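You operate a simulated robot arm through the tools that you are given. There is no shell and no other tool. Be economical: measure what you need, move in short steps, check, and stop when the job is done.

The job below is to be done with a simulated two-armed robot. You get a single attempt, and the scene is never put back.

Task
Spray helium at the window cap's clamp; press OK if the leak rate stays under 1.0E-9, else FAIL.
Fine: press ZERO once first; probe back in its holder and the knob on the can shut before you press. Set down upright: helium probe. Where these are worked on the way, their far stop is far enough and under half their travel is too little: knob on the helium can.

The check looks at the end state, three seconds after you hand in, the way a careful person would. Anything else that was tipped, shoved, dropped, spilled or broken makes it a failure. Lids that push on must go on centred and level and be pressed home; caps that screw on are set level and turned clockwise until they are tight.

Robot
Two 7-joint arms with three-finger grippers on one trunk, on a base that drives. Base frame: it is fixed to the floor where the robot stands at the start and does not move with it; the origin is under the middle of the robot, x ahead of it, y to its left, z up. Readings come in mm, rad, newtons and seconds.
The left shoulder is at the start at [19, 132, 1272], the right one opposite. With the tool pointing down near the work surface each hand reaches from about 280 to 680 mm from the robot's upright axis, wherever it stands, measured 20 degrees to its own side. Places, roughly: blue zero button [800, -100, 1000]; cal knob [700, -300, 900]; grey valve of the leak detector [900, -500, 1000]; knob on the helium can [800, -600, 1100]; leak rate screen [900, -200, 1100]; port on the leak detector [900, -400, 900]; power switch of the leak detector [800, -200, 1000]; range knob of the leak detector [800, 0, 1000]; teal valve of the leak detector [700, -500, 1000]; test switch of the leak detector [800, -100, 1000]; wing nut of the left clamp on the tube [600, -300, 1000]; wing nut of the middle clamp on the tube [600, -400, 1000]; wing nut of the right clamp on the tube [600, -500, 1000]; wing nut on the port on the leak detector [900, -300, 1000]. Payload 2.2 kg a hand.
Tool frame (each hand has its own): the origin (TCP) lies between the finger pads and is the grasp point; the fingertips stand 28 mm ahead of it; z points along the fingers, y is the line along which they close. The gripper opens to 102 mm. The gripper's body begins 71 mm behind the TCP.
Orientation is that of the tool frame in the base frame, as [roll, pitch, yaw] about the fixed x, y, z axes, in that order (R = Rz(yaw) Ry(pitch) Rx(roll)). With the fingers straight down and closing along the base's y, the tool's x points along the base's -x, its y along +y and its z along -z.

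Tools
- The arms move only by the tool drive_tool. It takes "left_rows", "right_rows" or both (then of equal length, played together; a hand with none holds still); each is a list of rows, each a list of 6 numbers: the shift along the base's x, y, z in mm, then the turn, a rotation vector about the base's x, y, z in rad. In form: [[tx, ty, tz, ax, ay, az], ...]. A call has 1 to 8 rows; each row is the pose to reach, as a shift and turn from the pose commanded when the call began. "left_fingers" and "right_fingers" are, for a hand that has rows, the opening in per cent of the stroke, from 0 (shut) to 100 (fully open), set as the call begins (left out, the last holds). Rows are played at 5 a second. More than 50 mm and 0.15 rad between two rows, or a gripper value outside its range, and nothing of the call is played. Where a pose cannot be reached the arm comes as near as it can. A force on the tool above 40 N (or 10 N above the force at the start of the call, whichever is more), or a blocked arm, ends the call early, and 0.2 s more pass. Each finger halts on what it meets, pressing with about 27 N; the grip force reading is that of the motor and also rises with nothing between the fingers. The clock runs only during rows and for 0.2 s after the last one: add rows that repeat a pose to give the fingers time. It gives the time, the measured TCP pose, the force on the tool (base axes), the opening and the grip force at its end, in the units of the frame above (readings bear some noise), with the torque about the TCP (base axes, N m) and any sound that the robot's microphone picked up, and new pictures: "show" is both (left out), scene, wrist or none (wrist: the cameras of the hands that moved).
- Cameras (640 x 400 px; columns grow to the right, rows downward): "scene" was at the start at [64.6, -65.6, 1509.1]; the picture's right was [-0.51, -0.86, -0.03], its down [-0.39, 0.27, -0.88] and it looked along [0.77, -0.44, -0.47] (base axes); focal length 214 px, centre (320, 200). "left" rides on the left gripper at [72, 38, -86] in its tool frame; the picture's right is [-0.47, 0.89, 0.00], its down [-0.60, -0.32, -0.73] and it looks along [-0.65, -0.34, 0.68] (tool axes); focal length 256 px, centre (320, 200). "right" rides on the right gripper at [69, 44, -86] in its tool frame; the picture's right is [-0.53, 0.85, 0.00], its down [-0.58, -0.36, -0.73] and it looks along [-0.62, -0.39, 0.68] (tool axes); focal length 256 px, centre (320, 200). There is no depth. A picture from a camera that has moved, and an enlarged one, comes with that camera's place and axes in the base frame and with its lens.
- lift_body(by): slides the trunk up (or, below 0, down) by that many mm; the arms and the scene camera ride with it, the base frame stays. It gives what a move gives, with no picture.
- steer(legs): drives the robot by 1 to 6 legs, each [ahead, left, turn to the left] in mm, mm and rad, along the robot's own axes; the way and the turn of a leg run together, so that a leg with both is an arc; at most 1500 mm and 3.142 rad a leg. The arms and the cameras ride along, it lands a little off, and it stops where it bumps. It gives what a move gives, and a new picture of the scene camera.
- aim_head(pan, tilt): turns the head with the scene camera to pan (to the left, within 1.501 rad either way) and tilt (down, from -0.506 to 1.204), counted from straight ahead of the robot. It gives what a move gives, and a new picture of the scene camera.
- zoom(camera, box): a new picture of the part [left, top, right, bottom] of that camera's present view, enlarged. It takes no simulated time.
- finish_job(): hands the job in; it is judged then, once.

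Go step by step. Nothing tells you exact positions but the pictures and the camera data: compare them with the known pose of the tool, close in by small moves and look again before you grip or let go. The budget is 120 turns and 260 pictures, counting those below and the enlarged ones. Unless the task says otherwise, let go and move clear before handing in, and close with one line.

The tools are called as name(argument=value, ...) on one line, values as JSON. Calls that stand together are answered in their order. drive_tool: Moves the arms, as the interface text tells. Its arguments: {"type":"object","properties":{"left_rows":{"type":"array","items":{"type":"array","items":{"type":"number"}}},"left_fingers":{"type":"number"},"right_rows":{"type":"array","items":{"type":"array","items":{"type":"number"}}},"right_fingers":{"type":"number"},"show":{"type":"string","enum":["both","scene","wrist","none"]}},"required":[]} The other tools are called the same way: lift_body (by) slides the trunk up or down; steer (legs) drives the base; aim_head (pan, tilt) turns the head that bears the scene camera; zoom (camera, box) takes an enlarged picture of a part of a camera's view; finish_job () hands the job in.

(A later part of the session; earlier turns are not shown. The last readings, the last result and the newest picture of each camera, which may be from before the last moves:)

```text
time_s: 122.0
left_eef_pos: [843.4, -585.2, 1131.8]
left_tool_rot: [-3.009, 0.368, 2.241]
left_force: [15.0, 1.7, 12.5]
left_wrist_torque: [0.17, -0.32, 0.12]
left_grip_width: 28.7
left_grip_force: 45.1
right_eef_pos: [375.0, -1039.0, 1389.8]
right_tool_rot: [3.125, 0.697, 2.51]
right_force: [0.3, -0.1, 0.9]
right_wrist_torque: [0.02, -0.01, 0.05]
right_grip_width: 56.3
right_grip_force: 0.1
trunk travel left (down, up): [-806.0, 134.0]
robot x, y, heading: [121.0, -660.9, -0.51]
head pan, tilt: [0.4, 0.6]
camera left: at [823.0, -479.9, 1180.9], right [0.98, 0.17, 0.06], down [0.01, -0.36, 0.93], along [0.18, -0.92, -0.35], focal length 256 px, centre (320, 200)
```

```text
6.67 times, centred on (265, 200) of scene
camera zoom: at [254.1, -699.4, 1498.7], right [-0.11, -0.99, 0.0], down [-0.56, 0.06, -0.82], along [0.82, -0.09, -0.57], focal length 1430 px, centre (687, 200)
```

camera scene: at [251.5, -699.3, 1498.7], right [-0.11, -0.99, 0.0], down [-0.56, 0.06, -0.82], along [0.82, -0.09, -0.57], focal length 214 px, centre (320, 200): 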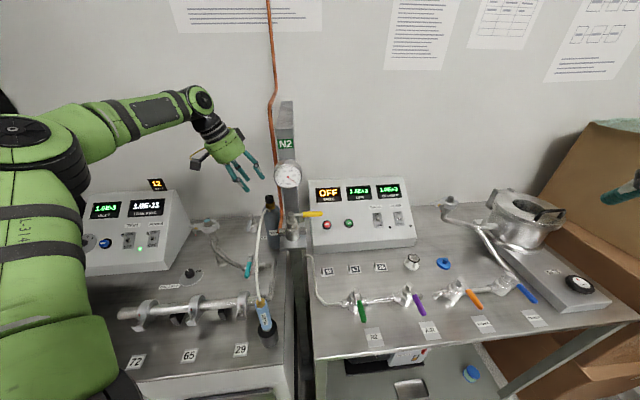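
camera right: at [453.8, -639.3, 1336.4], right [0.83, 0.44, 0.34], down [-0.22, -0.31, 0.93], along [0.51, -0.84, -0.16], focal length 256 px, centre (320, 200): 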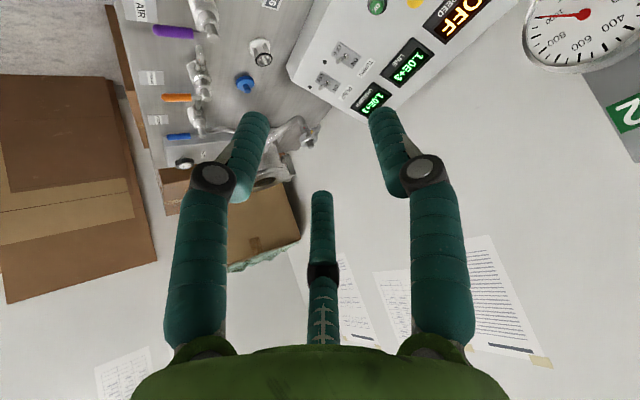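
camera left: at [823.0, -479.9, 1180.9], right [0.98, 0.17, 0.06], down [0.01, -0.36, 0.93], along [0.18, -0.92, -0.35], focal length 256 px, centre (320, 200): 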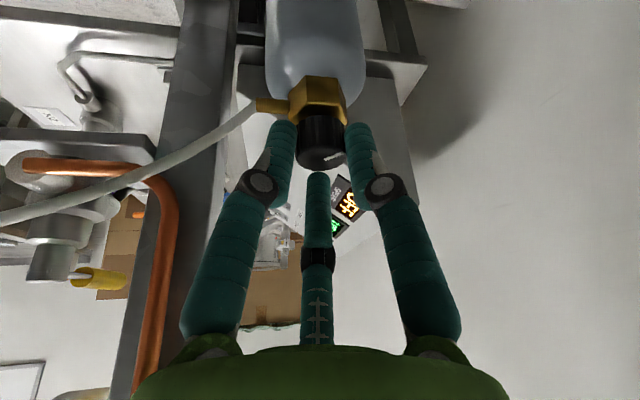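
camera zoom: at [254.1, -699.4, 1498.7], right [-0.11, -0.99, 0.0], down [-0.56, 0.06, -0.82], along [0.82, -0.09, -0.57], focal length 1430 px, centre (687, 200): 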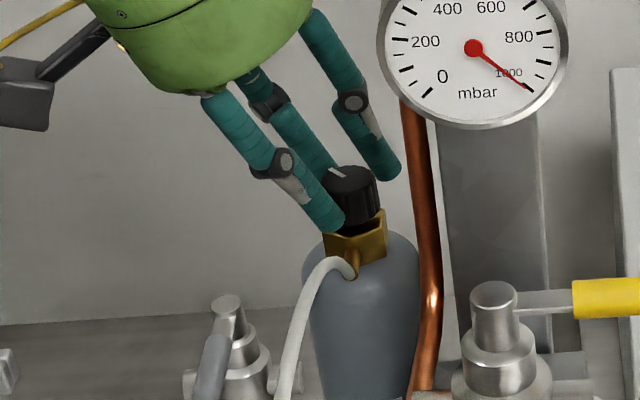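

Knob gripped (28.7 mm). Turn counter-clockwise about the knob axis.

drive_tool(left_rows=[[0.6, -0.5, 0, 0, 0, 0.15], [-0.6, -1.3, 0, 0, 0, 0.3], [-1.8, -2.2, 0, 0, 0, 0.45], [-2.8, -3.3, 0, 0, 0, 0.6], [-3.6, -4.5, 0, 0, 0, 0.75], [-4.3, -5.8, 0, 0, 0, 0.9]], show="wrist")

zoom(camera="scene", box=[80, 160, 300, 260])

```text
time_s: 123.4
left_eef_pos: [838.6, -590.7, 1129.9]
left_tool_rot: [-3.005, 0.368, 3.141]
left_force: [16.9, 0.5, 13.3]
left_wrist_torque: [0.05, -0.38, -0.65]
left_grip_width: 29.0
left_grip_force: 44.7
right_eef_pos: [375.5, -1039.5, 1390.4]
right_tool_rot: [3.126, 0.697, 2.51]
right_force: [0.1, -0.5, -1.1]
right_wrist_torque: [0.02, -0.01, -0.03]
right_grip_width: 56.1
right_grip_force: 0.0
trunk travel left (down, up): [-806.0, 134.0]
robot x, y, heading: [120.1, -660.4, -0.5]
head pan, tilt: [0.4, 0.6]
camera left: at [742.7, -542.4, 1180.8], right [0.48, 0.88, 0.06], down [0.29, -0.22, 0.93], along [0.83, -0.43, -0.36], focal length 256 px, centre (320, 200)
```

left: 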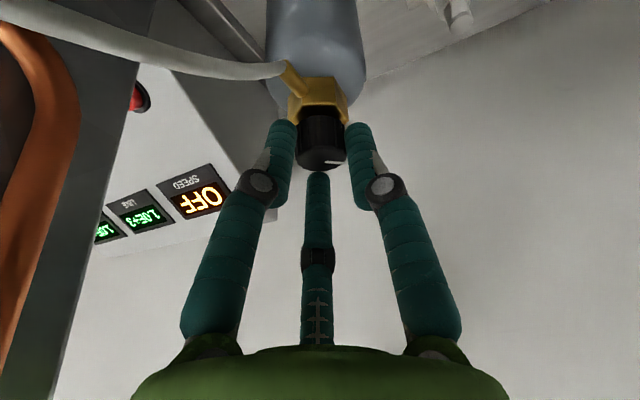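

```text
2.91 times, centred on (190, 210) of scene
camera zoom: at [253.7, -699.8, 1498.6], right [-0.11, -0.99, 0.0], down [-0.56, 0.06, -0.82], along [0.82, -0.09, -0.57], focal length 624 px, centre (698, 171)
```

zoom: 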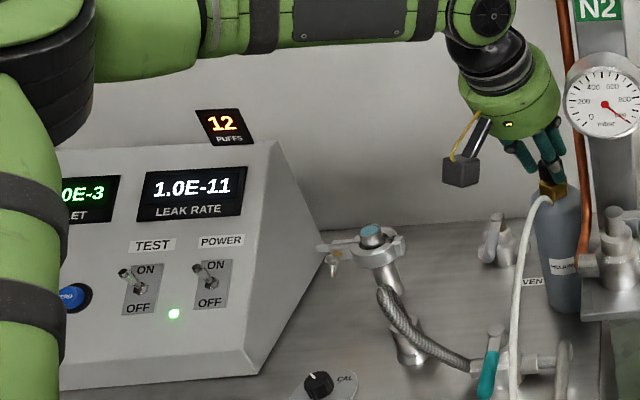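

The knob turned with the hand (pointer stayed relative to fingers). Re-grip for another stroke.

drive_tool(left_rows=[[0, 0, 0, 0, 0, 0], [0, 0, 0, 0, 0, 0], [0.7, 1.3, 0, 0, 0, -0.15], [1.5, 2.5, 0, 0, 0, -0.3], [2.5, 3.6, 0, 0, 0, -0.45], [3.7, 4.5, 0, 0, 0, -0.6], [4.9, 5.3, 0, 0, 0, -0.75], [5.5, 5.8, 0, 0, 0, -0.9]], left_fingers=45, show="wrist")

```text
time_s: 125.2
left_eef_pos: [842.0, -584.9, 1131.4]
left_tool_rot: [-3.008, 0.363, 2.238]
left_force: [-0.2, 0.3, 0.0]
left_wrist_torque: [0.0, 0.0, -0.02]
left_grip_width: 45.9
left_grip_force: 0.0
right_eef_pos: [374.2, -1038.8, 1389.9]
right_tool_rot: [3.125, 0.696, 2.508]
right_force: [-0.3, -0.1, 0.9]
right_wrist_torque: [-0.03, -0.03, -0.01]
right_grip_width: 56.2
right_grip_force: 0.2
trunk travel left (down, up): [-806.0, 134.0]
robot x, y, heading: [121.2, -665.1, -0.506]
head pan, tilt: [0.4, 0.6]
camera left: at [821.5, -480.2, 1180.6], right [0.98, 0.17, 0.05], down [0.01, -0.36, 0.93], along [0.18, -0.92, -0.36], focal length 256 px, centre (320, 200)
```

left: 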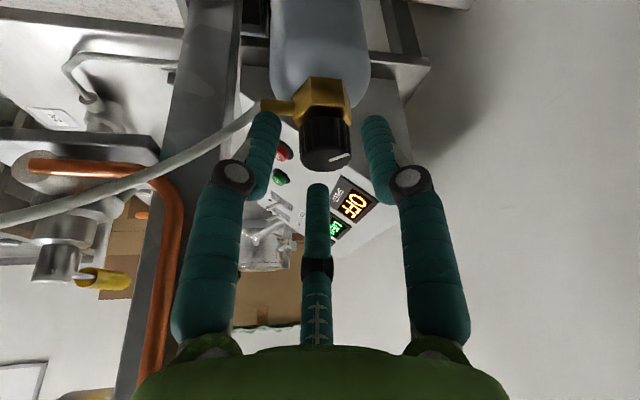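

The pointer looks unchanged; zoom to compare.

zoom(camera="scene", box=[250, 180, 290, 220])

zoom(camera="left", box=[290, 90, 370, 190])

```text
10.00 times, centred on (270, 200) of scene
camera zoom: at [252.3, -699.8, 1498.7], right [-0.11, -0.99, 0.0], down [-0.56, 0.06, -0.82], along [0.82, -0.09, -0.57], focal length 2145 px, centre (820, 200)
```

zoom: 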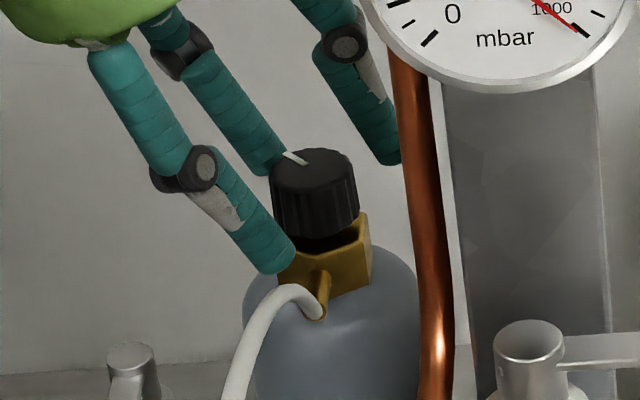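

```text
4.00 times, centred on (330, 140) of left
camera zoom: at [821.5, -480.2, 1180.6], right [0.98, 0.17, 0.05], down [0.01, -0.36, 0.93], along [0.18, -0.92, -0.36], focal length 1024 px, centre (280, 440)
```

zoom: 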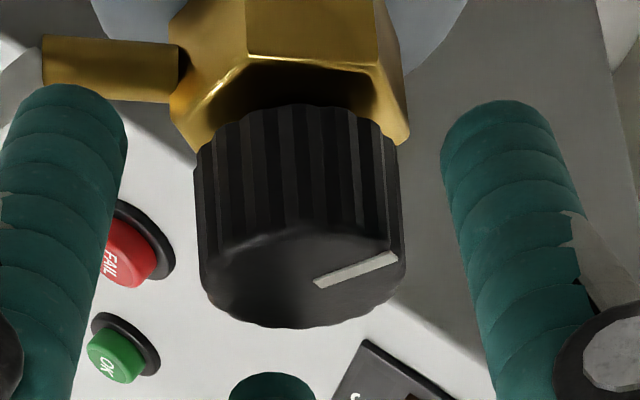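

The pointer is at ~43° as before, so the knob didn't turn CCW (it slipped against a stop). I'll try clockwise: go to the other end open, grip, and turn back.

drive_tool(left_rows=[[-1.2, -0.5, 0, 0, 0, 0.15], [-2.4, -1.3, 0, 0, 0, 0.3], [-3.4, -2.2, 0, 0, 0, 0.45], [-4.3, -3.3, 0, 0, 0, 0.6], [-5, -4.5, 0, 0, 0, 0.75], [-5.5, -5.8, 0, 0, 0, 0.9]], show="none")

zoom(camera="left", box=[270, 80, 370, 190])

```text
time_s: 126.6
left_eef_pos: [836.6, -591.1, 1128.9]
left_tool_rot: [-3.008, 0.364, -3.141]
left_force: [0.0, -0.1, 0.1]
left_wrist_torque: [-0.01, 0.01, -0.04]
left_grip_width: 45.9
left_grip_force: 0.0
right_eef_pos: [372.5, -1040.3, 1390.5]
right_tool_rot: [3.124, 0.697, 2.507]
right_force: [-0.1, -0.7, 0.7]
right_wrist_torque: [0.0, 0.0, -0.01]
right_grip_width: 56.1
right_grip_force: 0.0
trunk travel left (down, up): [-806.0, 134.0]
robot x, y, heading: [118.8, -665.3, -0.504]
head pan, tilt: [0.4, 0.6]
```

```text
3.64 times, centred on (320, 135) of left
camera zoom: at [740.1, -542.5, 1180.0], right [0.48, 0.88, 0.05], down [0.29, -0.22, 0.93], along [0.83, -0.43, -0.36], focal length 931 px, centre (320, 436)
```

zoom: 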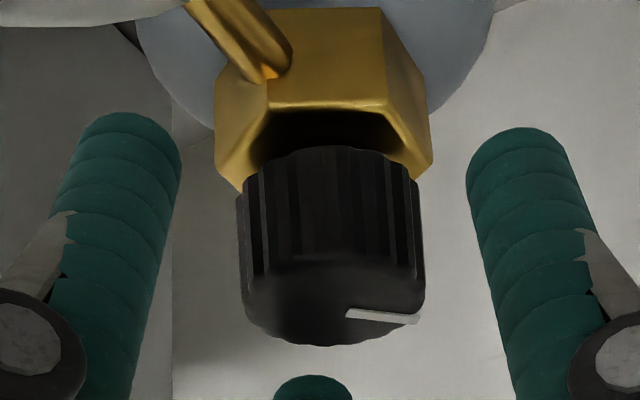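

Confirmed the knob had slipped. Grip here and turn clockwise.

drive_tool(left_rows=[[0, 0, 0, 0, 0, 0], [0, 0, 0, 0, 0, 0], [0.7, 1.3, 0, 0, 0, -0.15], [1.5, 2.5, 0, 0, 0, -0.3], [2.5, 3.6, 0, 0, 0, -0.45], [3.7, 4.5, 0, 0, 0, -0.6], [4.9, 5.3, 0, 0, 0, -0.75], [5.5, 5.8, 0, 0, 0, -0.9]], left_fingers=0, show="none")

zoom(camera="left", box=[270, 80, 370, 190])

zoom(camera="scene", box=[80, 160, 300, 260])

```text
time_s: 128.4
left_eef_pos: [844.0, -585.5, 1131.9]
left_tool_rot: [-3.007, 0.372, 2.243]
left_force: [16.2, 2.9, 15.7]
left_wrist_torque: [0.08, 0.13, 0.18]
left_grip_width: 28.6
left_grip_force: 45.5
right_eef_pos: [374.4, -1038.5, 1389.3]
right_tool_rot: [3.127, 0.696, 2.509]
right_force: [0.3, 1.4, 0.7]
right_wrist_torque: [0.01, 0.01, 0.02]
right_grip_width: 56.3
right_grip_force: 0.1
trunk travel left (down, up): [-806.0, 134.0]
robot x, y, heading: [123.1, -663.4, -0.506]
head pan, tilt: [0.4, 0.6]
```

```text
3.64 times, centred on (320, 135) of left
camera zoom: at [823.2, -479.4, 1181.2], right [0.98, 0.17, 0.06], down [0.01, -0.36, 0.93], along [0.18, -0.92, -0.35], focal length 931 px, centre (320, 436)
```

zoom: 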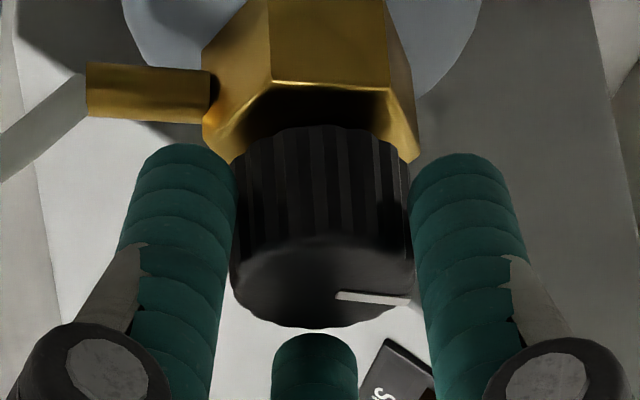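

```text
2.91 times, centred on (190, 210) of scene
camera zoom: at [253.4, -699.3, 1498.7], right [-0.11, -0.99, 0.0], down [-0.56, 0.06, -0.82], along [0.82, -0.09, -0.57], focal length 624 px, centre (698, 171)
```

zoom: 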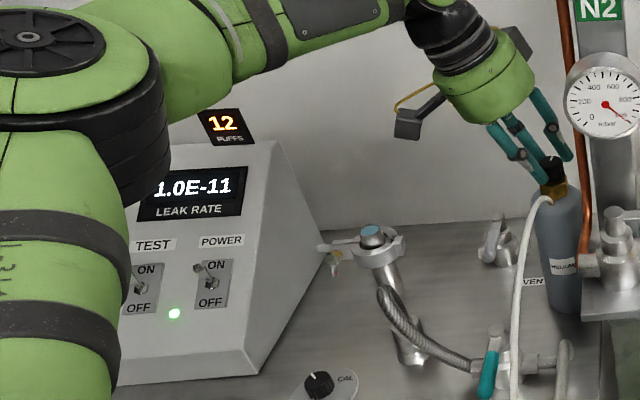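

Clockwise turned it 47° (it was at its stop the other way). Another clockwise stroke.

drive_tool(left_rows=[[0, 0, 0, 0, 0, 0], [0, 0, 0, 0, 0, 0], [-1.2, -0.5, 0, 0, 0, 0.15], [-2.4, -1.3, 0, 0, 0, 0.3], [-3.4, -2.2, 0, 0, 0, 0.45], [-4.3, -3.3, 0, 0, 0, 0.6], [-5, -4.5, 0, 0, 0, 0.75], [-6.5, -5.8, -2, 0, 0, 0.9]], left_fingers=45, show="none")

zoom(camera="left", box=[270, 80, 370, 190])

```text
time_s: 130.2
left_eef_pos: [835.4, -590.6, 1128.8]
left_tool_rot: [-3.007, 0.364, 3.141]
left_force: [0.5, -0.7, 0.3]
left_wrist_torque: [0.0, 0.01, -0.03]
left_grip_width: 45.9
left_grip_force: 0.1
right_eef_pos: [373.8, -1040.1, 1390.7]
right_tool_rot: [3.125, 0.698, 2.507]
right_force: [0.0, 0.0, -0.7]
right_wrist_torque: [0.0, 0.01, 0.01]
right_grip_width: 56.1
right_grip_force: 0.1
trunk travel left (down, up): [-806.0, 134.0]
robot x, y, heading: [120.5, -663.9, -0.51]
head pan, tilt: [0.4, 0.6]
```

```text
3.64 times, centred on (320, 135) of left
camera zoom: at [739.1, -542.2, 1178.6], right [0.48, 0.88, 0.05], down [0.29, -0.22, 0.93], along [0.83, -0.43, -0.36], focal length 931 px, centre (320, 436)
```

zoom: 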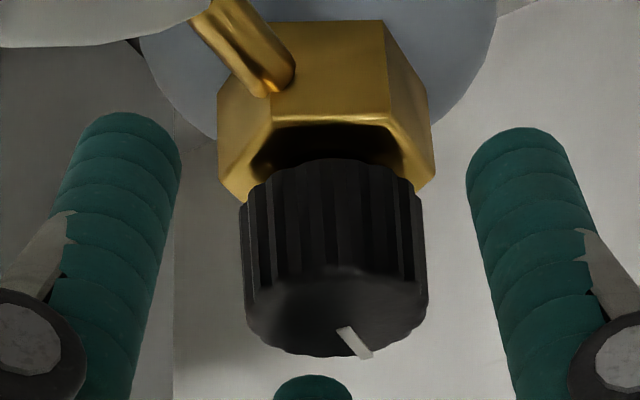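

The turn held. Grip and turn clockwise again.

drive_tool(left_rows=[[0, 0, 0, 0, 0, 0], [0, 0, 0, 0, 0, 0], [0.7, 1.3, 0, 0, 0, -0.15], [1.5, 2.5, 0, 0, 0, -0.3], [2.5, 3.6, 0, 0, 0, -0.45], [3.7, 4.5, 0, 0, 0, -0.6], [4.9, 5.3, 0, 0, 0, -0.75], [6.5, 5.8, 2, 0, 0, -0.9]], left_fingers=0, show="none")

zoom(camera="left", box=[270, 80, 370, 190])

zoom(camera="scene", box=[80, 160, 300, 260])

```text
time_s: 132.0
left_eef_pos: [842.7, -585.7, 1130.6]
left_tool_rot: [-3.007, 0.367, 2.243]
left_force: [13.5, 1.9, 12.2]
left_wrist_torque: [-0.2, -0.42, 0.88]
left_grip_width: 29.1
left_grip_force: 45.1
right_eef_pos: [373.6, -1039.0, 1390.1]
right_tool_rot: [3.127, 0.696, 2.51]
right_force: [-0.1, 0.1, -0.7]
right_wrist_torque: [0.02, -0.02, 0.03]
right_grip_width: 56.4
right_grip_force: 0.1
trunk travel left (down, up): [-806.0, 134.0]
robot x, y, heading: [122.8, -663.8, -0.507]
head pan, tilt: [0.4, 0.6]
```

```text
3.64 times, centred on (320, 135) of left
camera zoom: at [823.0, -479.9, 1180.4], right [0.98, 0.17, 0.06], down [0.01, -0.36, 0.93], along [0.18, -0.92, -0.35], focal length 931 px, centre (320, 436)
```

zoom: 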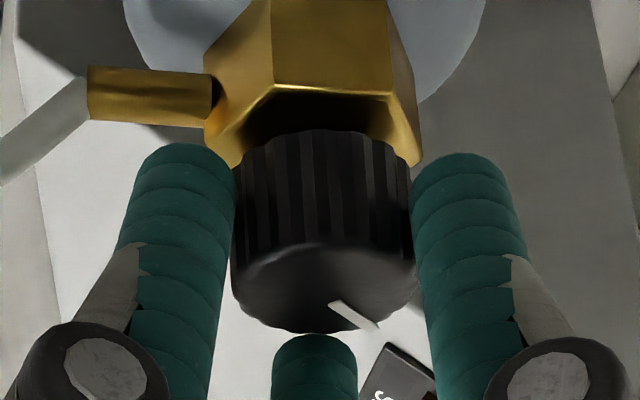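

```text
2.91 times, centred on (190, 210) of scene
camera zoom: at [253.3, -699.6, 1498.6], right [-0.11, -0.99, 0.0], down [-0.56, 0.06, -0.82], along [0.82, -0.09, -0.57], focal length 624 px, centre (698, 171)
```

zoom: 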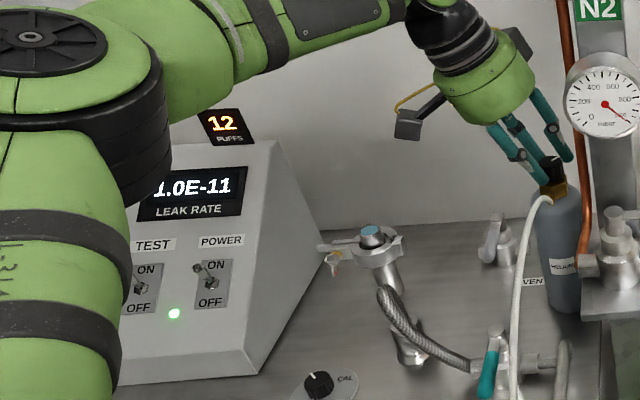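

Torque rose to 0.88 with the pointer stopped: knob is at its far (open) stop. Puffs stay 12. Release and retract the way I came.

drive_tool(left_rows=[[0, 0, 0, 0, 0, 0], [0, 0, 0, 0, 0, 0], [-3, 10, 25, 0, 0, 0], [-7, 22, 57, 0, 0, 0], [-12, 34, 88, 0, 0, 0], [-35, 58, 110, 0, 0, 0], [-70, 80, 130, 0, 0, 0], [-112, 90, 145, 0, 0, 0]], left_fingers=48, show="none")

drive_tool(left_rows=[[-45, 5, 5, 0, 0, 0.05], [-90, 10, 10, 0, 0, 0.1], [-135, 12, 14, 0, 0, 0.2], [-180, 12, 18, 0, 0, 0.3], [-220, 10, 20, 0, 0, 0.4], [-250, 5, 20, 0, 0, 0.5]], show="scene")

zoom(camera="scene", box=[225, 170, 305, 350])

```text
time_s: 133.8
left_eef_pos: [726.1, -495.7, 1274.8]
left_tool_rot: [-3.006, 0.363, 2.238]
left_force: [-0.4, 0.6, 0.4]
left_wrist_torque: [0.02, -0.02, 0.02]
left_grip_width: 49.2
left_grip_force: 0.0
right_eef_pos: [370.4, -1038.5, 1391.4]
right_tool_rot: [3.124, 0.701, 2.508]
right_force: [-0.8, 0.2, 0.4]
right_wrist_torque: [-0.02, -0.04, 0.0]
right_grip_width: 56.1
right_grip_force: 0.1
trunk travel left (down, up): [-806.0, 134.0]
robot x, y, heading: [121.8, -667.1, -0.507]
head pan, tilt: [0.4, 0.6]
```

```text
time_s: 135.2
left_eef_pos: [476.2, -492.6, 1276.0]
left_tool_rot: [-3.0, 0.281, 2.737]
left_force: [0.9, -0.8, 0.4]
left_wrist_torque: [0.1, 0.02, -0.01]
left_grip_width: 48.9
left_grip_force: 0.1
left hand out of reach, approached as far as the arm can: row 6
right_eef_pos: [371.8, -1038.6, 1389.7]
right_tool_rot: [3.124, 0.699, 2.509]
right_force: [0.2, 0.0, -0.3]
right_wrist_torque: [0.01, -0.01, -0.04]
right_grip_width: 55.8
right_grip_force: 0.1
trunk travel left (down, up): [-806.0, 134.0]
robot x, y, heading: [120.0, -664.6, -0.504]
head pan, tilt: [0.4, 0.6]
camera scene: at [251.5, -699.9, 1498.8], right [-0.11, -0.99, 0.0], down [-0.56, 0.06, -0.83], along [0.82, -0.09, -0.56], focal length 214 px, centre (320, 200)
```

scene: 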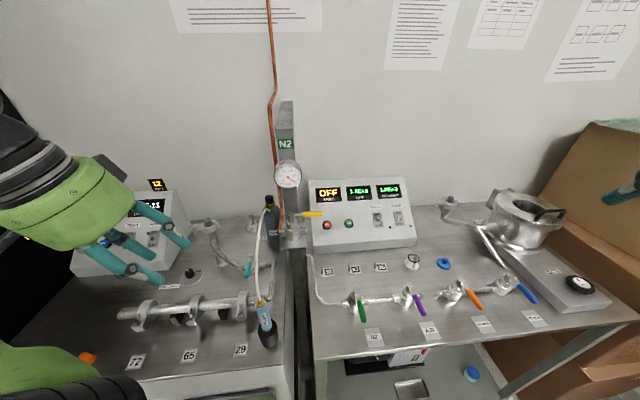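

```text
2.22 times, centred on (265, 260) of scene
camera zoom: at [251.5, -699.9, 1498.8], right [-0.11, -0.99, 0.0], down [-0.56, 0.06, -0.83], along [0.82, -0.09, -0.56], focal length 477 px, centre (442, 67)
```

zoom: 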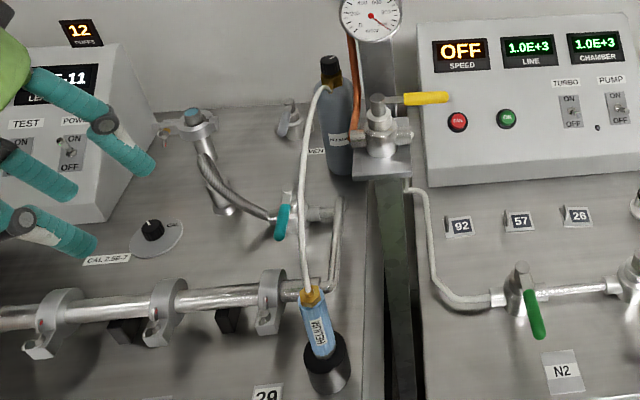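

Knob open, puffs still 12. I'll now drive (keeping the heading) to about (-7,-485) where the left hand can take the probe.

steer(legs=[[-198, 97, 0]])

```text
time_s: 136.8
left_eef_pos: [350.8, -315.5, 1291.1]
left_tool_rot: [-2.998, 0.368, 2.744]
left_force: [-0.3, -0.5, -0.1]
left_wrist_torque: [0.06, 0.05, -0.02]
left_grip_width: 49.3
left_grip_force: 0.1
right_eef_pos: [252.1, -863.0, 1389.3]
right_tool_rot: [3.124, 0.695, 2.512]
right_force: [0.1, 0.6, -0.6]
right_wrist_torque: [0.04, 0.03, 0.02]
right_grip_width: 56.3
right_grip_force: 0.1
trunk travel left (down, up): [-806.0, 134.0]
robot x, y, heading: [-0.6, -486.0, -0.5]
head pan, tilt: [0.4, 0.6]
camera scene: at [129.0, -524.2, 1498.4], right [-0.1, -0.99, 0.0], down [-0.56, 0.06, -0.82], along [0.82, -0.08, -0.57], focal length 214 px, centre (320, 200)
```

scene: 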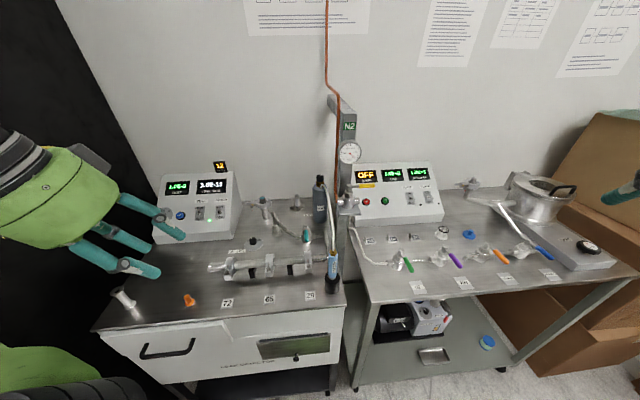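

Bring the left hand to the pre-grasp behind the probe.

drive_tool(left_rows=[[14, -30, -26, -0.024, -0.051, -0.029], [29, -60, -51, -0.048, -0.103, -0.058], [43, -89, -77, -0.071, -0.154, -0.086], [57, -119, -102, -0.095, -0.205, -0.115], [72, -149, -128, -0.119, -0.256, -0.144], [86, -179, -154, -0.143, -0.308, -0.173], [101, -208, -180, -0.166, -0.359, -0.201], [115, -238, -205, -0.19, -0.41, -0.23]], left_fingers=53, show="wrist")

zoom(camera="scene", box=[270, 220, 390, 320])

```text
time_s: 138.6
left_eef_pos: [475.0, -555.9, 1085.8]
left_tool_rot: [-3.048, 0.815, 2.48]
left_force: [0.7, -0.7, -0.1]
left_wrist_torque: [0.02, -0.02, 0.0]
left_grip_width: 53.9
left_grip_force: 0.1
left hand out of reach, approached as far as the arm can: row 2, 3, 4, 5, 6, 7, 8
right_eef_pos: [249.1, -862.0, 1389.5]
right_tool_rot: [3.122, 0.695, 2.51]
right_force: [0.2, -0.2, -0.4]
right_wrist_torque: [-0.02, 0.01, -0.01]
right_grip_width: 56.0
right_grip_force: 0.0
trunk travel left (down, up): [-806.0, 134.0]
robot x, y, heading: [1.6, -486.2, -0.503]
head pan, tilt: [0.4, 0.6]
camera left: at [417.1, -453.1, 1090.3], right [0.84, 0.46, 0.28], down [-0.26, -0.11, 0.96], along [0.47, -0.88, 0.03], focal length 256 px, centre (320, 200)
```

left: 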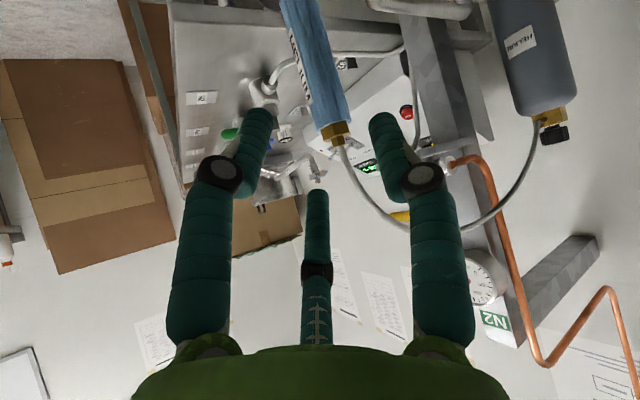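

```text
4.00 times, centred on (330, 270) of scene
camera zoom: at [127.5, -523.2, 1498.7], right [-0.1, -0.99, 0.0], down [-0.56, 0.06, -0.82], along [0.82, -0.08, -0.57], focal length 858 px, centre (280, -80)
```

zoom: 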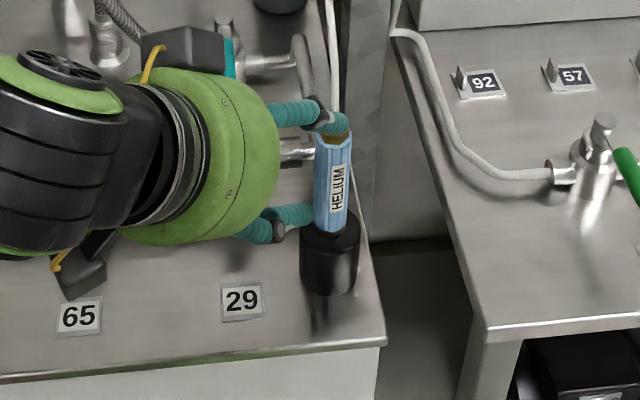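

Aligned (lateral −3 mm). Advance to the grasp.

drive_tool(left_rows=[[7, -7, -11, 0, 0, 0], [15, -14, -23, 0, 0, 0], [24, -21, -35, 0, 0, 0], [33, -28, -47, 0, 0, 0], [33, -28, -47, 0, 0, 0]], show="wrist")

zoom(camera="scene", box=[290, 220, 390, 310])

```text
time_s: 139.8
left_eef_pos: [506.0, -581.8, 1037.5]
left_tool_rot: [-3.048, 0.817, 2.481]
left_force: [0.6, -0.7, 0.3]
left_wrist_torque: [0.0, 0.03, -0.01]
left_grip_width: 54.2
left_grip_force: 0.1
right_eef_pos: [248.7, -860.5, 1388.2]
right_tool_rot: [3.125, 0.696, 2.512]
right_force: [0.0, -0.3, 0.1]
right_wrist_torque: [0.02, 0.0, -0.03]
right_grip_width: 56.2
right_grip_force: 0.0
trunk travel left (down, up): [-806.0, 134.0]
robot x, y, heading: [-3.1, -485.0, -0.504]
head pan, tilt: [0.4, 0.6]
camera left: at [447.4, -479.1, 1042.3], right [0.84, 0.46, 0.28], down [-0.26, -0.11, 0.96], along [0.48, -0.88, 0.03], focal length 256 px, centre (320, 200)
```

left: 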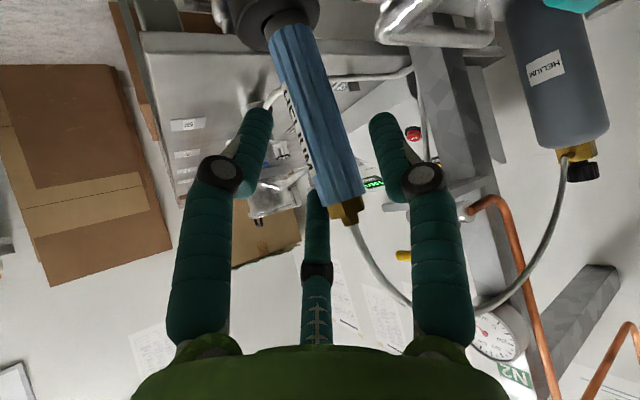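

```text
4.44 times, centred on (340, 265) of scene
camera zoom: at [126.9, -521.2, 1498.7], right [-0.1, -0.99, 0.0], down [-0.56, 0.06, -0.83], along [0.82, -0.08, -0.56], focal length 953 px, centre (231, -89)
```

zoom: 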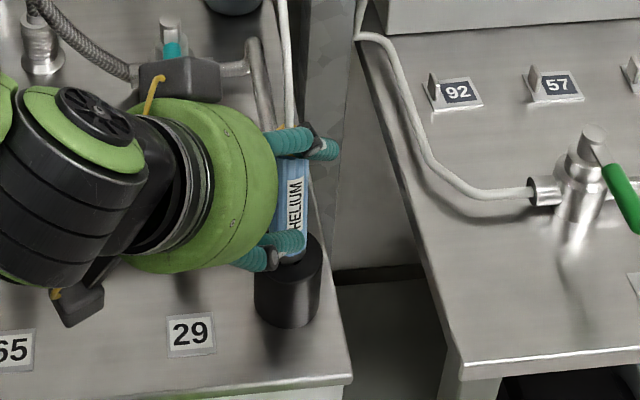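

Close on the probe and lift straight out.

drive_tool(left_rows=[[0, 0, 0, 0, 0, 0], [0, 0, 0, 0, 0, 0], [0, 0, 0, 0, 0, 0]], left_fingers=0, show="none")

drive_tool(left_rows=[[0, 0, 15, 0, 0, 0], [0, 0, 40, 0, 0, 0], [0, 0, 70, 0, 0, 0], [0, 0, 105, 0, 0, 0], [0, 0, 140, 0, 0, 0], [0, 0, 160, 0, 0, 0]], show="wrist")

```text
time_s: 140.6
left_eef_pos: [507.2, -580.3, 1039.3]
left_tool_rot: [-3.05, 0.82, 2.484]
left_force: [2.5, 5.2, 2.4]
left_wrist_torque: [0.75, -0.41, 0.1]
left_grip_width: 34.2
left_grip_force: 26.7
right_eef_pos: [249.6, -858.1, 1391.5]
right_tool_rot: [3.125, 0.697, 2.513]
right_force: [0.0, 0.1, 0.6]
right_wrist_torque: [-0.03, 0.04, 0.0]
right_grip_width: 56.3
right_grip_force: 0.0
trunk travel left (down, up): [-806.0, 134.0]
robot x, y, heading: [-4.7, -487.5, -0.499]
head pan, tilt: [0.4, 0.6]
```

```text
time_s: 142.0
left_eef_pos: [506.3, -584.5, 1199.3]
left_tool_rot: [-3.049, 0.818, 2.481]
left_force: [-0.7, 0.7, -1.3]
left_wrist_torque: [0.03, 0.01, 0.03]
left_grip_width: 29.5
left_grip_force: 27.0
right_eef_pos: [248.5, -861.2, 1389.3]
right_tool_rot: [3.124, 0.696, 2.511]
right_force: [-0.3, -0.9, 0.5]
right_wrist_torque: [0.0, 0.0, -0.01]
right_grip_width: 56.1
right_grip_force: 0.1
trunk travel left (down, up): [-806.0, 134.0]
robot x, y, heading: [-3.9, -486.4, -0.493]
head pan, tilt: [0.4, 0.6]
camera left: at [447.6, -481.5, 1203.4], right [0.84, 0.46, 0.28], down [-0.26, -0.11, 0.96], along [0.48, -0.88, 0.03], focal length 256 px, centre (320, 200)
```

left: 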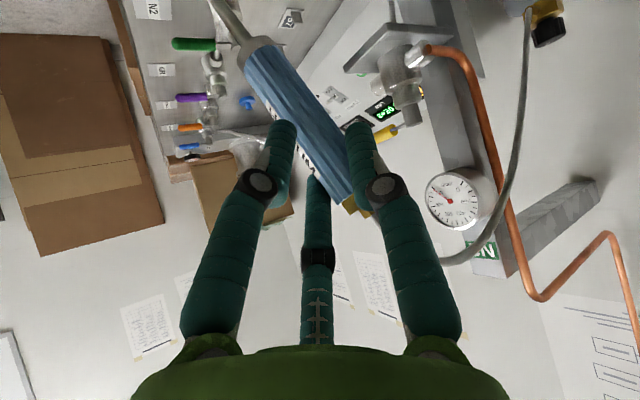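

Drive to the spray position (125,-400), same heading.

steer(legs=[[72, 137, 0]])

zoom(camera="scene", box=[100, 130, 300, 270])

```text
time_s: 143.4
left_eef_pos: [632.2, -500.8, 1199.6]
left_tool_rot: [-3.051, 0.817, 2.476]
left_force: [-0.3, -0.2, -1.2]
left_wrist_torque: [0.07, -0.01, 0.03]
left_grip_width: 29.3
left_grip_force: 27.1
right_eef_pos: [374.5, -778.7, 1390.1]
right_tool_rot: [3.12, 0.697, 2.51]
right_force: [0.1, -0.1, -0.7]
right_wrist_torque: [0.02, -0.04, 0.05]
right_grip_width: 56.2
right_grip_force: 0.0
trunk travel left (down, up): [-806.0, 134.0]
robot x, y, heading: [128.3, -406.0, -0.499]
head pan, tilt: [0.4, 0.6]
camera scene: at [251.6, -438.8, 1499.0], right [-0.1, -0.99, 0.0], down [-0.56, 0.06, -0.83], along [0.82, -0.08, -0.56], focal length 214 px, centre (320, 200)
```

scene: 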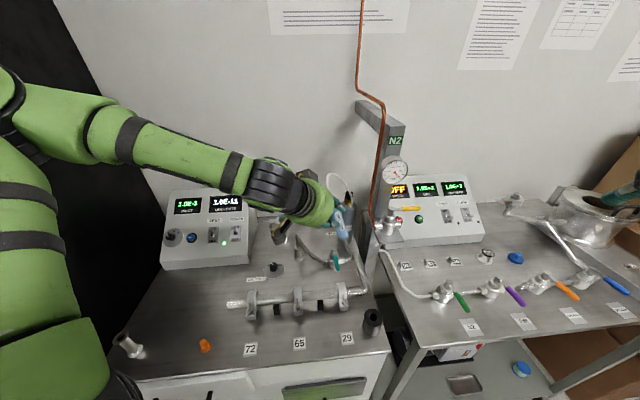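

```text
2.86 times, centred on (200, 200) of scene
camera zoom: at [251.6, -438.8, 1499.0], right [-0.1, -0.99, 0.0], down [-0.56, 0.06, -0.83], along [0.82, -0.08, -0.56], focal length 613 px, centre (663, 200)
```

zoom: 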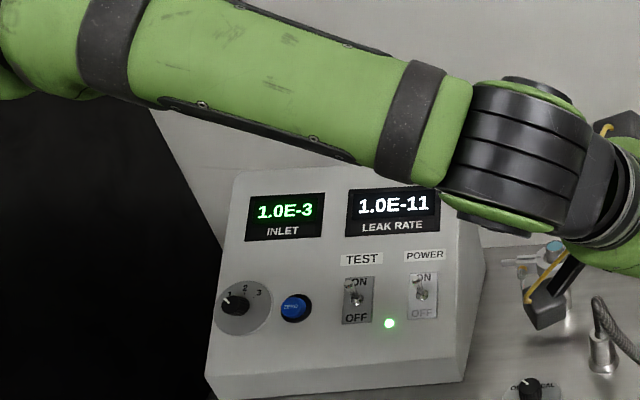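

Move to the window cap along the earlier path.

drive_tool(left_rows=[[12, 32, 1, 0, 0, 0.1], [24, 64, 2, 0, 0, 0.2], [36, 96, 3, 0, 0, 0.3], [48, 128, 4, 0, 0, 0.4], [59, 159, 6, 0, 0, 0.5]], show="none")

drive_tool(left_rows=[[10, 3, -10, -0.02, -0.12, 0], [20, 6, -20, -0.04, -0.25, 0], [30, 9, -30, -0.06, -0.37, 0], [40, 12, -40, -0.08, -0.49, 0], [40, 12, -40, -0.08, -0.49, 0]], show="none")

zoom(camera="scene", box=[200, 140, 340, 280])

```text
time_s: 144.6
left_eef_pos: [694.0, -338.4, 1204.2]
left_tool_rot: [-3.046, 0.819, 2.984]
left_force: [0.8, 1.3, 0.2]
left_wrist_torque: [-0.01, 0.02, -0.02]
left_grip_width: 29.5
left_grip_force: 26.8
right_eef_pos: [377.0, -774.3, 1389.4]
right_tool_rot: [3.126, 0.698, 2.513]
right_force: [0.5, -0.2, -0.3]
right_wrist_torque: [0.0, -0.02, -0.01]
right_grip_width: 56.1
right_grip_force: 0.1
trunk travel left (down, up): [-806.0, 134.0]
robot x, y, heading: [124.1, -402.6, -0.498]
head pan, tilt: [0.4, 0.6]
```

```text
time_s: 145.8
left_eef_pos: [734.1, -328.0, 1166.2]
left_tool_rot: [-3.04, 1.318, 2.992]
left_force: [0.0, -1.5, -1.1]
left_wrist_torque: [0.02, 0.04, 0.04]
left_grip_width: 29.3
left_grip_force: 27.1
right_eef_pos: [378.8, -775.1, 1390.8]
right_tool_rot: [3.124, 0.697, 2.514]
right_force: [0.2, 0.3, -0.1]
right_wrist_torque: [0.02, 0.01, 0.0]
right_grip_width: 56.1
right_grip_force: 0.1
trunk travel left (down, up): [-806.0, 134.0]
robot x, y, heading: [123.2, -401.9, -0.504]
head pan, tilt: [0.4, 0.6]
```

```text
2.86 times, centred on (270, 210) of scene
camera zoom: at [255.0, -436.3, 1498.8], right [-0.1, -0.99, 0.0], down [-0.56, 0.06, -0.83], along [0.82, -0.08, -0.56], focal length 613 px, centre (463, 171)
```

zoom: 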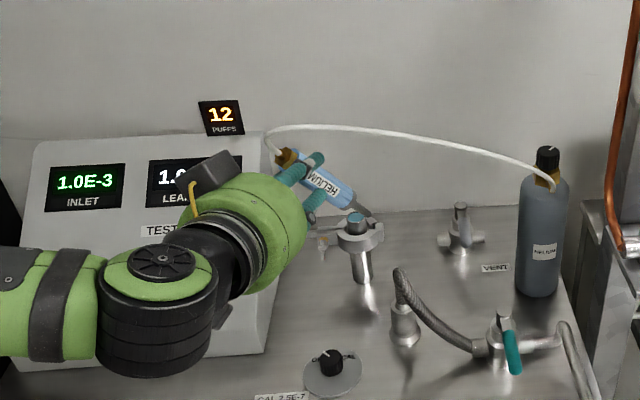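

Tip is ~20 mm right and high; correct and approach.

drive_tool(left_rows=[[0, 10, -4, 0, 0, 0], [7, 20, -14, 0, 0, 0], [14, 20, -26, 0, 0, 0], [20, 20, -38, 0, 0, 0], [20, 20, -38, 0, 0, 0]], show="none")

zoom(camera="scene", box=[225, 160, 315, 240])

zoom(camera="scene", box=[200, 140, 340, 280])

```text
time_s: 147.0
left_eef_pos: [754.6, -306.0, 1126.3]
left_tool_rot: [-3.039, 1.318, 2.991]
left_force: [0.3, 1.0, -0.5]
left_wrist_torque: [0.0, 0.02, -0.01]
left_grip_width: 29.0
left_grip_force: 27.0
right_eef_pos: [378.8, -774.3, 1390.2]
right_tool_rot: [3.125, 0.696, 2.514]
right_force: [0.4, -0.1, 1.3]
right_wrist_torque: [-0.01, -0.01, -0.03]
right_grip_width: 56.0
right_grip_force: 0.1
trunk travel left (down, up): [-806.0, 134.0]
robot x, y, heading: [130.1, -400.1, -0.5]
head pan, tilt: [0.4, 0.6]
```

```text
5.00 times, centred on (270, 200) of scene
camera zoom: at [254.9, -435.2, 1498.8], right [-0.1, -0.99, 0.0], down [-0.56, 0.06, -0.83], along [0.82, -0.08, -0.56], focal length 1072 px, centre (570, 200)
```

zoom: 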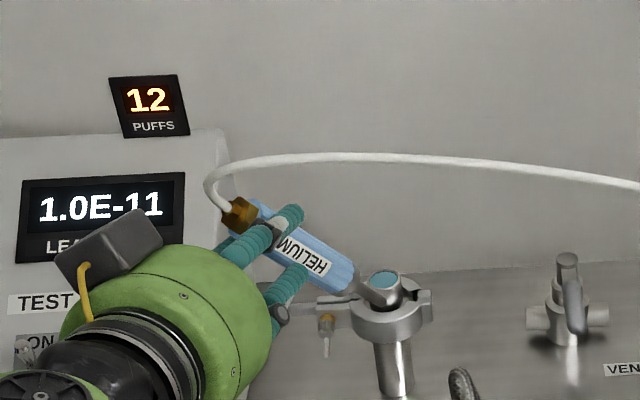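

```text
2.86 times, centred on (270, 210) of scene
camera zoom: at [254.9, -435.2, 1498.8], right [-0.1, -0.99, 0.0], down [-0.56, 0.06, -0.83], along [0.82, -0.08, -0.56], focal length 613 px, centre (463, 171)
```

zoom: 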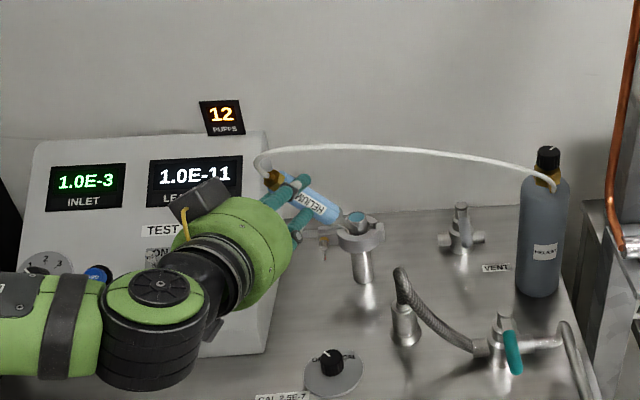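

Nozzle is at the clamp. Hold and watch the displays.

drive_tool(left_rows=[[2, 0, -4, 0, 0, 0], [2, 0, -6, 0, 0, 0], [2, 0, -6, 0, 0, 0], [2, 0, -6, 0, 0, 0], [2, 0, -6, 0, 0, 0], [2, 0, -6, 0, 0, 0], [2, 0, -6, 0, 0, 0], [2, 0, -6, 0, 0, 0]], show="none")

zoom(camera="scene", box=[225, 160, 315, 240])

zoom(camera="scene", box=[270, 190, 310, 225])

```text
time_s: 148.8
left_eef_pos: [756.3, -308.0, 1120.0]
left_tool_rot: [-3.045, 1.315, 2.986]
left_force: [0.7, 0.3, -0.9]
left_wrist_torque: [-0.02, 0.03, -0.02]
left_grip_width: 29.3
left_grip_force: 26.7
right_eef_pos: [378.4, -776.3, 1390.6]
right_tool_rot: [3.124, 0.696, 2.514]
right_force: [0.3, -0.1, 0.2]
right_wrist_torque: [0.02, -0.01, 0.0]
right_grip_width: 56.1
right_grip_force: 0.1
trunk travel left (down, up): [-806.0, 134.0]
robot x, y, heading: [126.8, -400.8, -0.5]
head pan, tilt: [0.4, 0.6]
```

```text
5.00 times, centred on (270, 200) of scene
camera zoom: at [255.2, -436.3, 1498.7], right [-0.1, -0.99, 0.0], down [-0.56, 0.06, -0.82], along [0.82, -0.08, -0.57], focal length 1072 px, centre (570, 200)
```

zoom: 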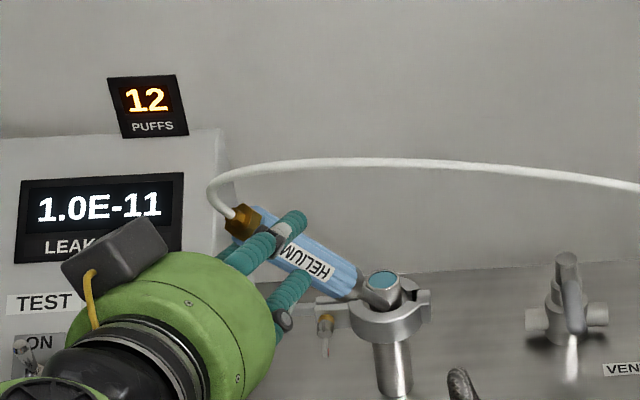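

```text
11.43 times, centred on (290, 208) of scene
camera zoom: at [255.2, -436.3, 1498.7], right [-0.1, -0.99, 0.0], down [-0.56, 0.06, -0.82], along [0.82, -0.08, -0.57], focal length 2451 px, centre (663, 114)
```

zoom: 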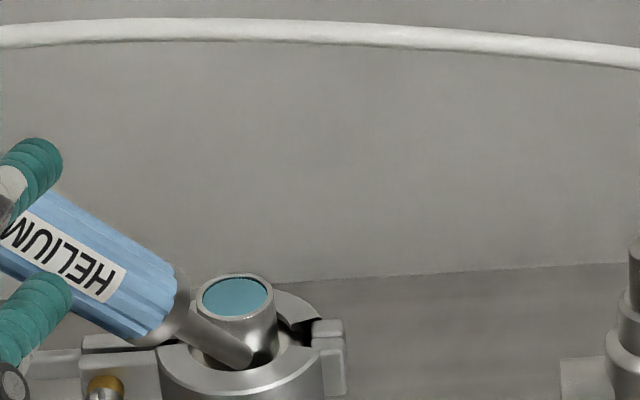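

Puffs still 12, so the nozzle is probably still ~25 mm short along the line of sight. Move closer.

drive_tool(left_rows=[[5, 0, -4, 0, 0, 0], [10, 1, -8, 0, 0, 0], [14, 1, -11, 0, 0, 0], [14, 1, -11, 0, 0, 0], [14, 1, -11, 0, 0, 0], [14, 1, -11, 0, 0, 0]], show="none")

zoom(camera="scene", box=[225, 160, 315, 240])

zoom(camera="scene", box=[270, 190, 310, 225])

```text
time_s: 150.2
left_eef_pos: [769.6, -307.3, 1109.8]
left_tool_rot: [-3.045, 1.313, 2.986]
left_force: [-0.1, -0.9, -0.9]
left_wrist_torque: [0.02, 0.05, -0.05]
left_grip_width: 29.1
left_grip_force: 26.6
right_eef_pos: [377.9, -774.6, 1390.6]
right_tool_rot: [3.124, 0.697, 2.514]
right_force: [0.5, -0.4, -0.1]
right_wrist_torque: [0.0, -0.01, -0.01]
right_grip_width: 56.1
right_grip_force: 0.1
trunk travel left (down, up): [-806.0, 134.0]
robot x, y, heading: [122.5, -400.5, -0.501]
head pan, tilt: [0.4, 0.6]
```

```text
5.00 times, centred on (270, 200) of scene
camera zoom: at [255.2, -436.3, 1498.7], right [-0.1, -0.99, 0.0], down [-0.56, 0.06, -0.82], along [0.82, -0.08, -0.57], focal length 1072 px, centre (570, 200)
```

zoom: 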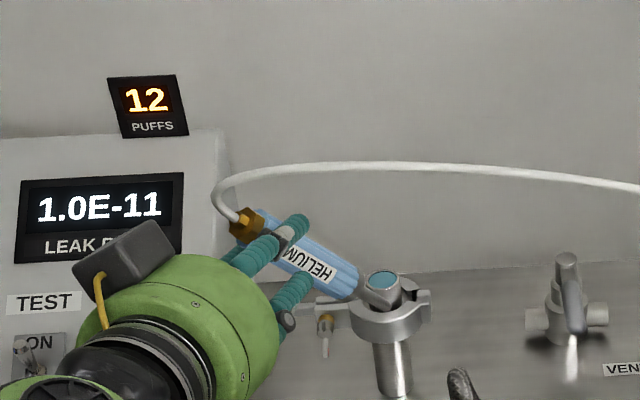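

```text
11.43 times, centred on (290, 208) of scene
camera zoom: at [255.2, -436.3, 1498.7], right [-0.1, -0.99, 0.0], down [-0.56, 0.06, -0.82], along [0.82, -0.08, -0.57], focal length 2451 px, centre (663, 114)
```

zoom: 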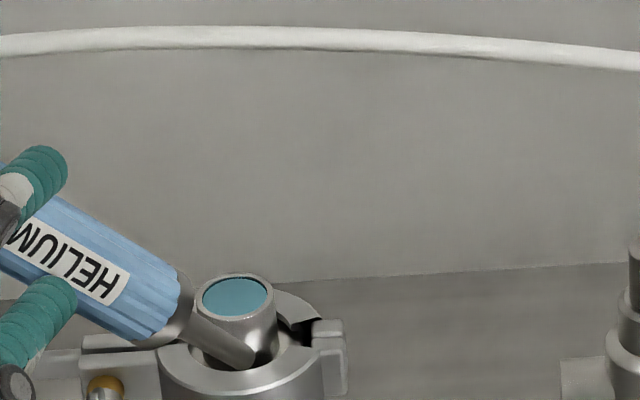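

Still no puff. Check the knob's pointer to see whether it is really open.

zoom(camera="scene", box=[305, 180, 345, 215])

drive_tool(left_rows=[[4, 0, -5, 0, 0, 0], [7, 0, -9, 0, 0, 0], [7, 0, -9, 0, 0, 0], [7, 0, -9, 0, 0, 0], [7, 0, -9, 0, 0, 0], [7, 0, -9, 0, 0, 0]], show="none")

zoom(camera="scene", box=[225, 160, 315, 240])

```text
11.43 times, centred on (325, 198) of scene
camera zoom: at [255.2, -436.3, 1498.7], right [-0.1, -0.99, 0.0], down [-0.56, 0.06, -0.82], along [0.82, -0.08, -0.57], focal length 2451 px, centre (263, 229)
```

zoom: 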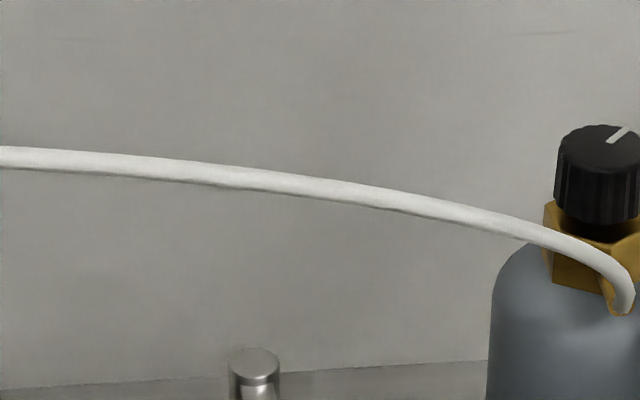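

```text
time_s: 151.6
left_eef_pos: [775.7, -307.3, 1100.2]
left_tool_rot: [-3.044, 1.314, 2.983]
left_force: [0.2, 0.4, -1.7]
left_wrist_torque: [-0.01, 0.04, 0.0]
left_grip_width: 29.3
left_grip_force: 27.2
right_eef_pos: [377.1, -775.5, 1390.7]
right_tool_rot: [3.125, 0.697, 2.513]
right_force: [0.2, -0.2, 0.7]
right_wrist_torque: [0.02, 0.03, 0.01]
right_grip_width: 56.2
right_grip_force: 0.1
trunk travel left (down, up): [-806.0, 134.0]
robot x, y, heading: [123.2, -398.2, -0.507]
head pan, tilt: [0.4, 0.6]
```

```text
5.00 times, centred on (270, 200) of scene
camera zoom: at [255.1, -436.3, 1498.7], right [-0.1, -0.99, 0.0], down [-0.56, 0.06, -0.83], along [0.82, -0.08, -0.56], focal length 1072 px, centre (570, 200)
```

zoom: 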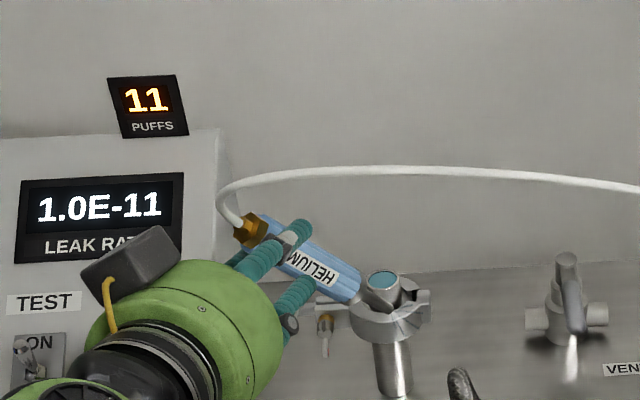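

A puff was counted (11). Hold and watch the rate for several seconds.

drive_tool(left_rows=[[0, 0, 0, 0, 0, 0], [0, 0, 0, 0, 0, 0], [0, 0, 0, 0, 0, 0], [0, 0, 0, 0, 0, 0], [0, 0, 0, 0, 0, 0], [0, 0, 0, 0, 0, 0], [0, 0, 0, 0, 0, 0], [0, 0, 0, 0, 0, 0]], show="none")

zoom(camera="scene", box=[225, 160, 315, 240])

```text
time_s: 153.4
left_eef_pos: [777.3, -306.8, 1100.0]
left_tool_rot: [-3.044, 1.314, 2.987]
left_force: [-0.2, -0.8, -0.8]
left_wrist_torque: [-0.02, 0.06, -0.01]
left_grip_width: 29.2
left_grip_force: 26.9
right_eef_pos: [376.9, -775.8, 1389.0]
right_tool_rot: [3.124, 0.697, 2.514]
right_force: [0.7, 0.7, 0.4]
right_wrist_torque: [0.01, -0.01, -0.03]
right_grip_width: 56.0
right_grip_force: 0.0
trunk travel left (down, up): [-806.0, 134.0]
robot x, y, heading: [123.8, -402.6, -0.499]
head pan, tilt: [0.4, 0.6]
```

```text
5.00 times, centred on (270, 200) of scene
camera zoom: at [255.2, -436.3, 1498.7], right [-0.1, -0.99, 0.0], down [-0.56, 0.06, -0.82], along [0.82, -0.08, -0.57], focal length 1072 px, centre (570, 200)
```

zoom: 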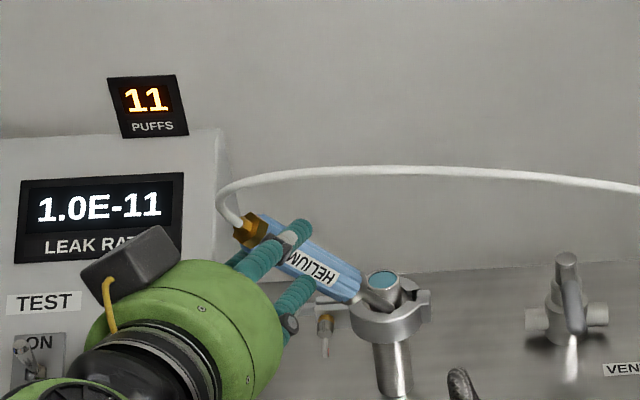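

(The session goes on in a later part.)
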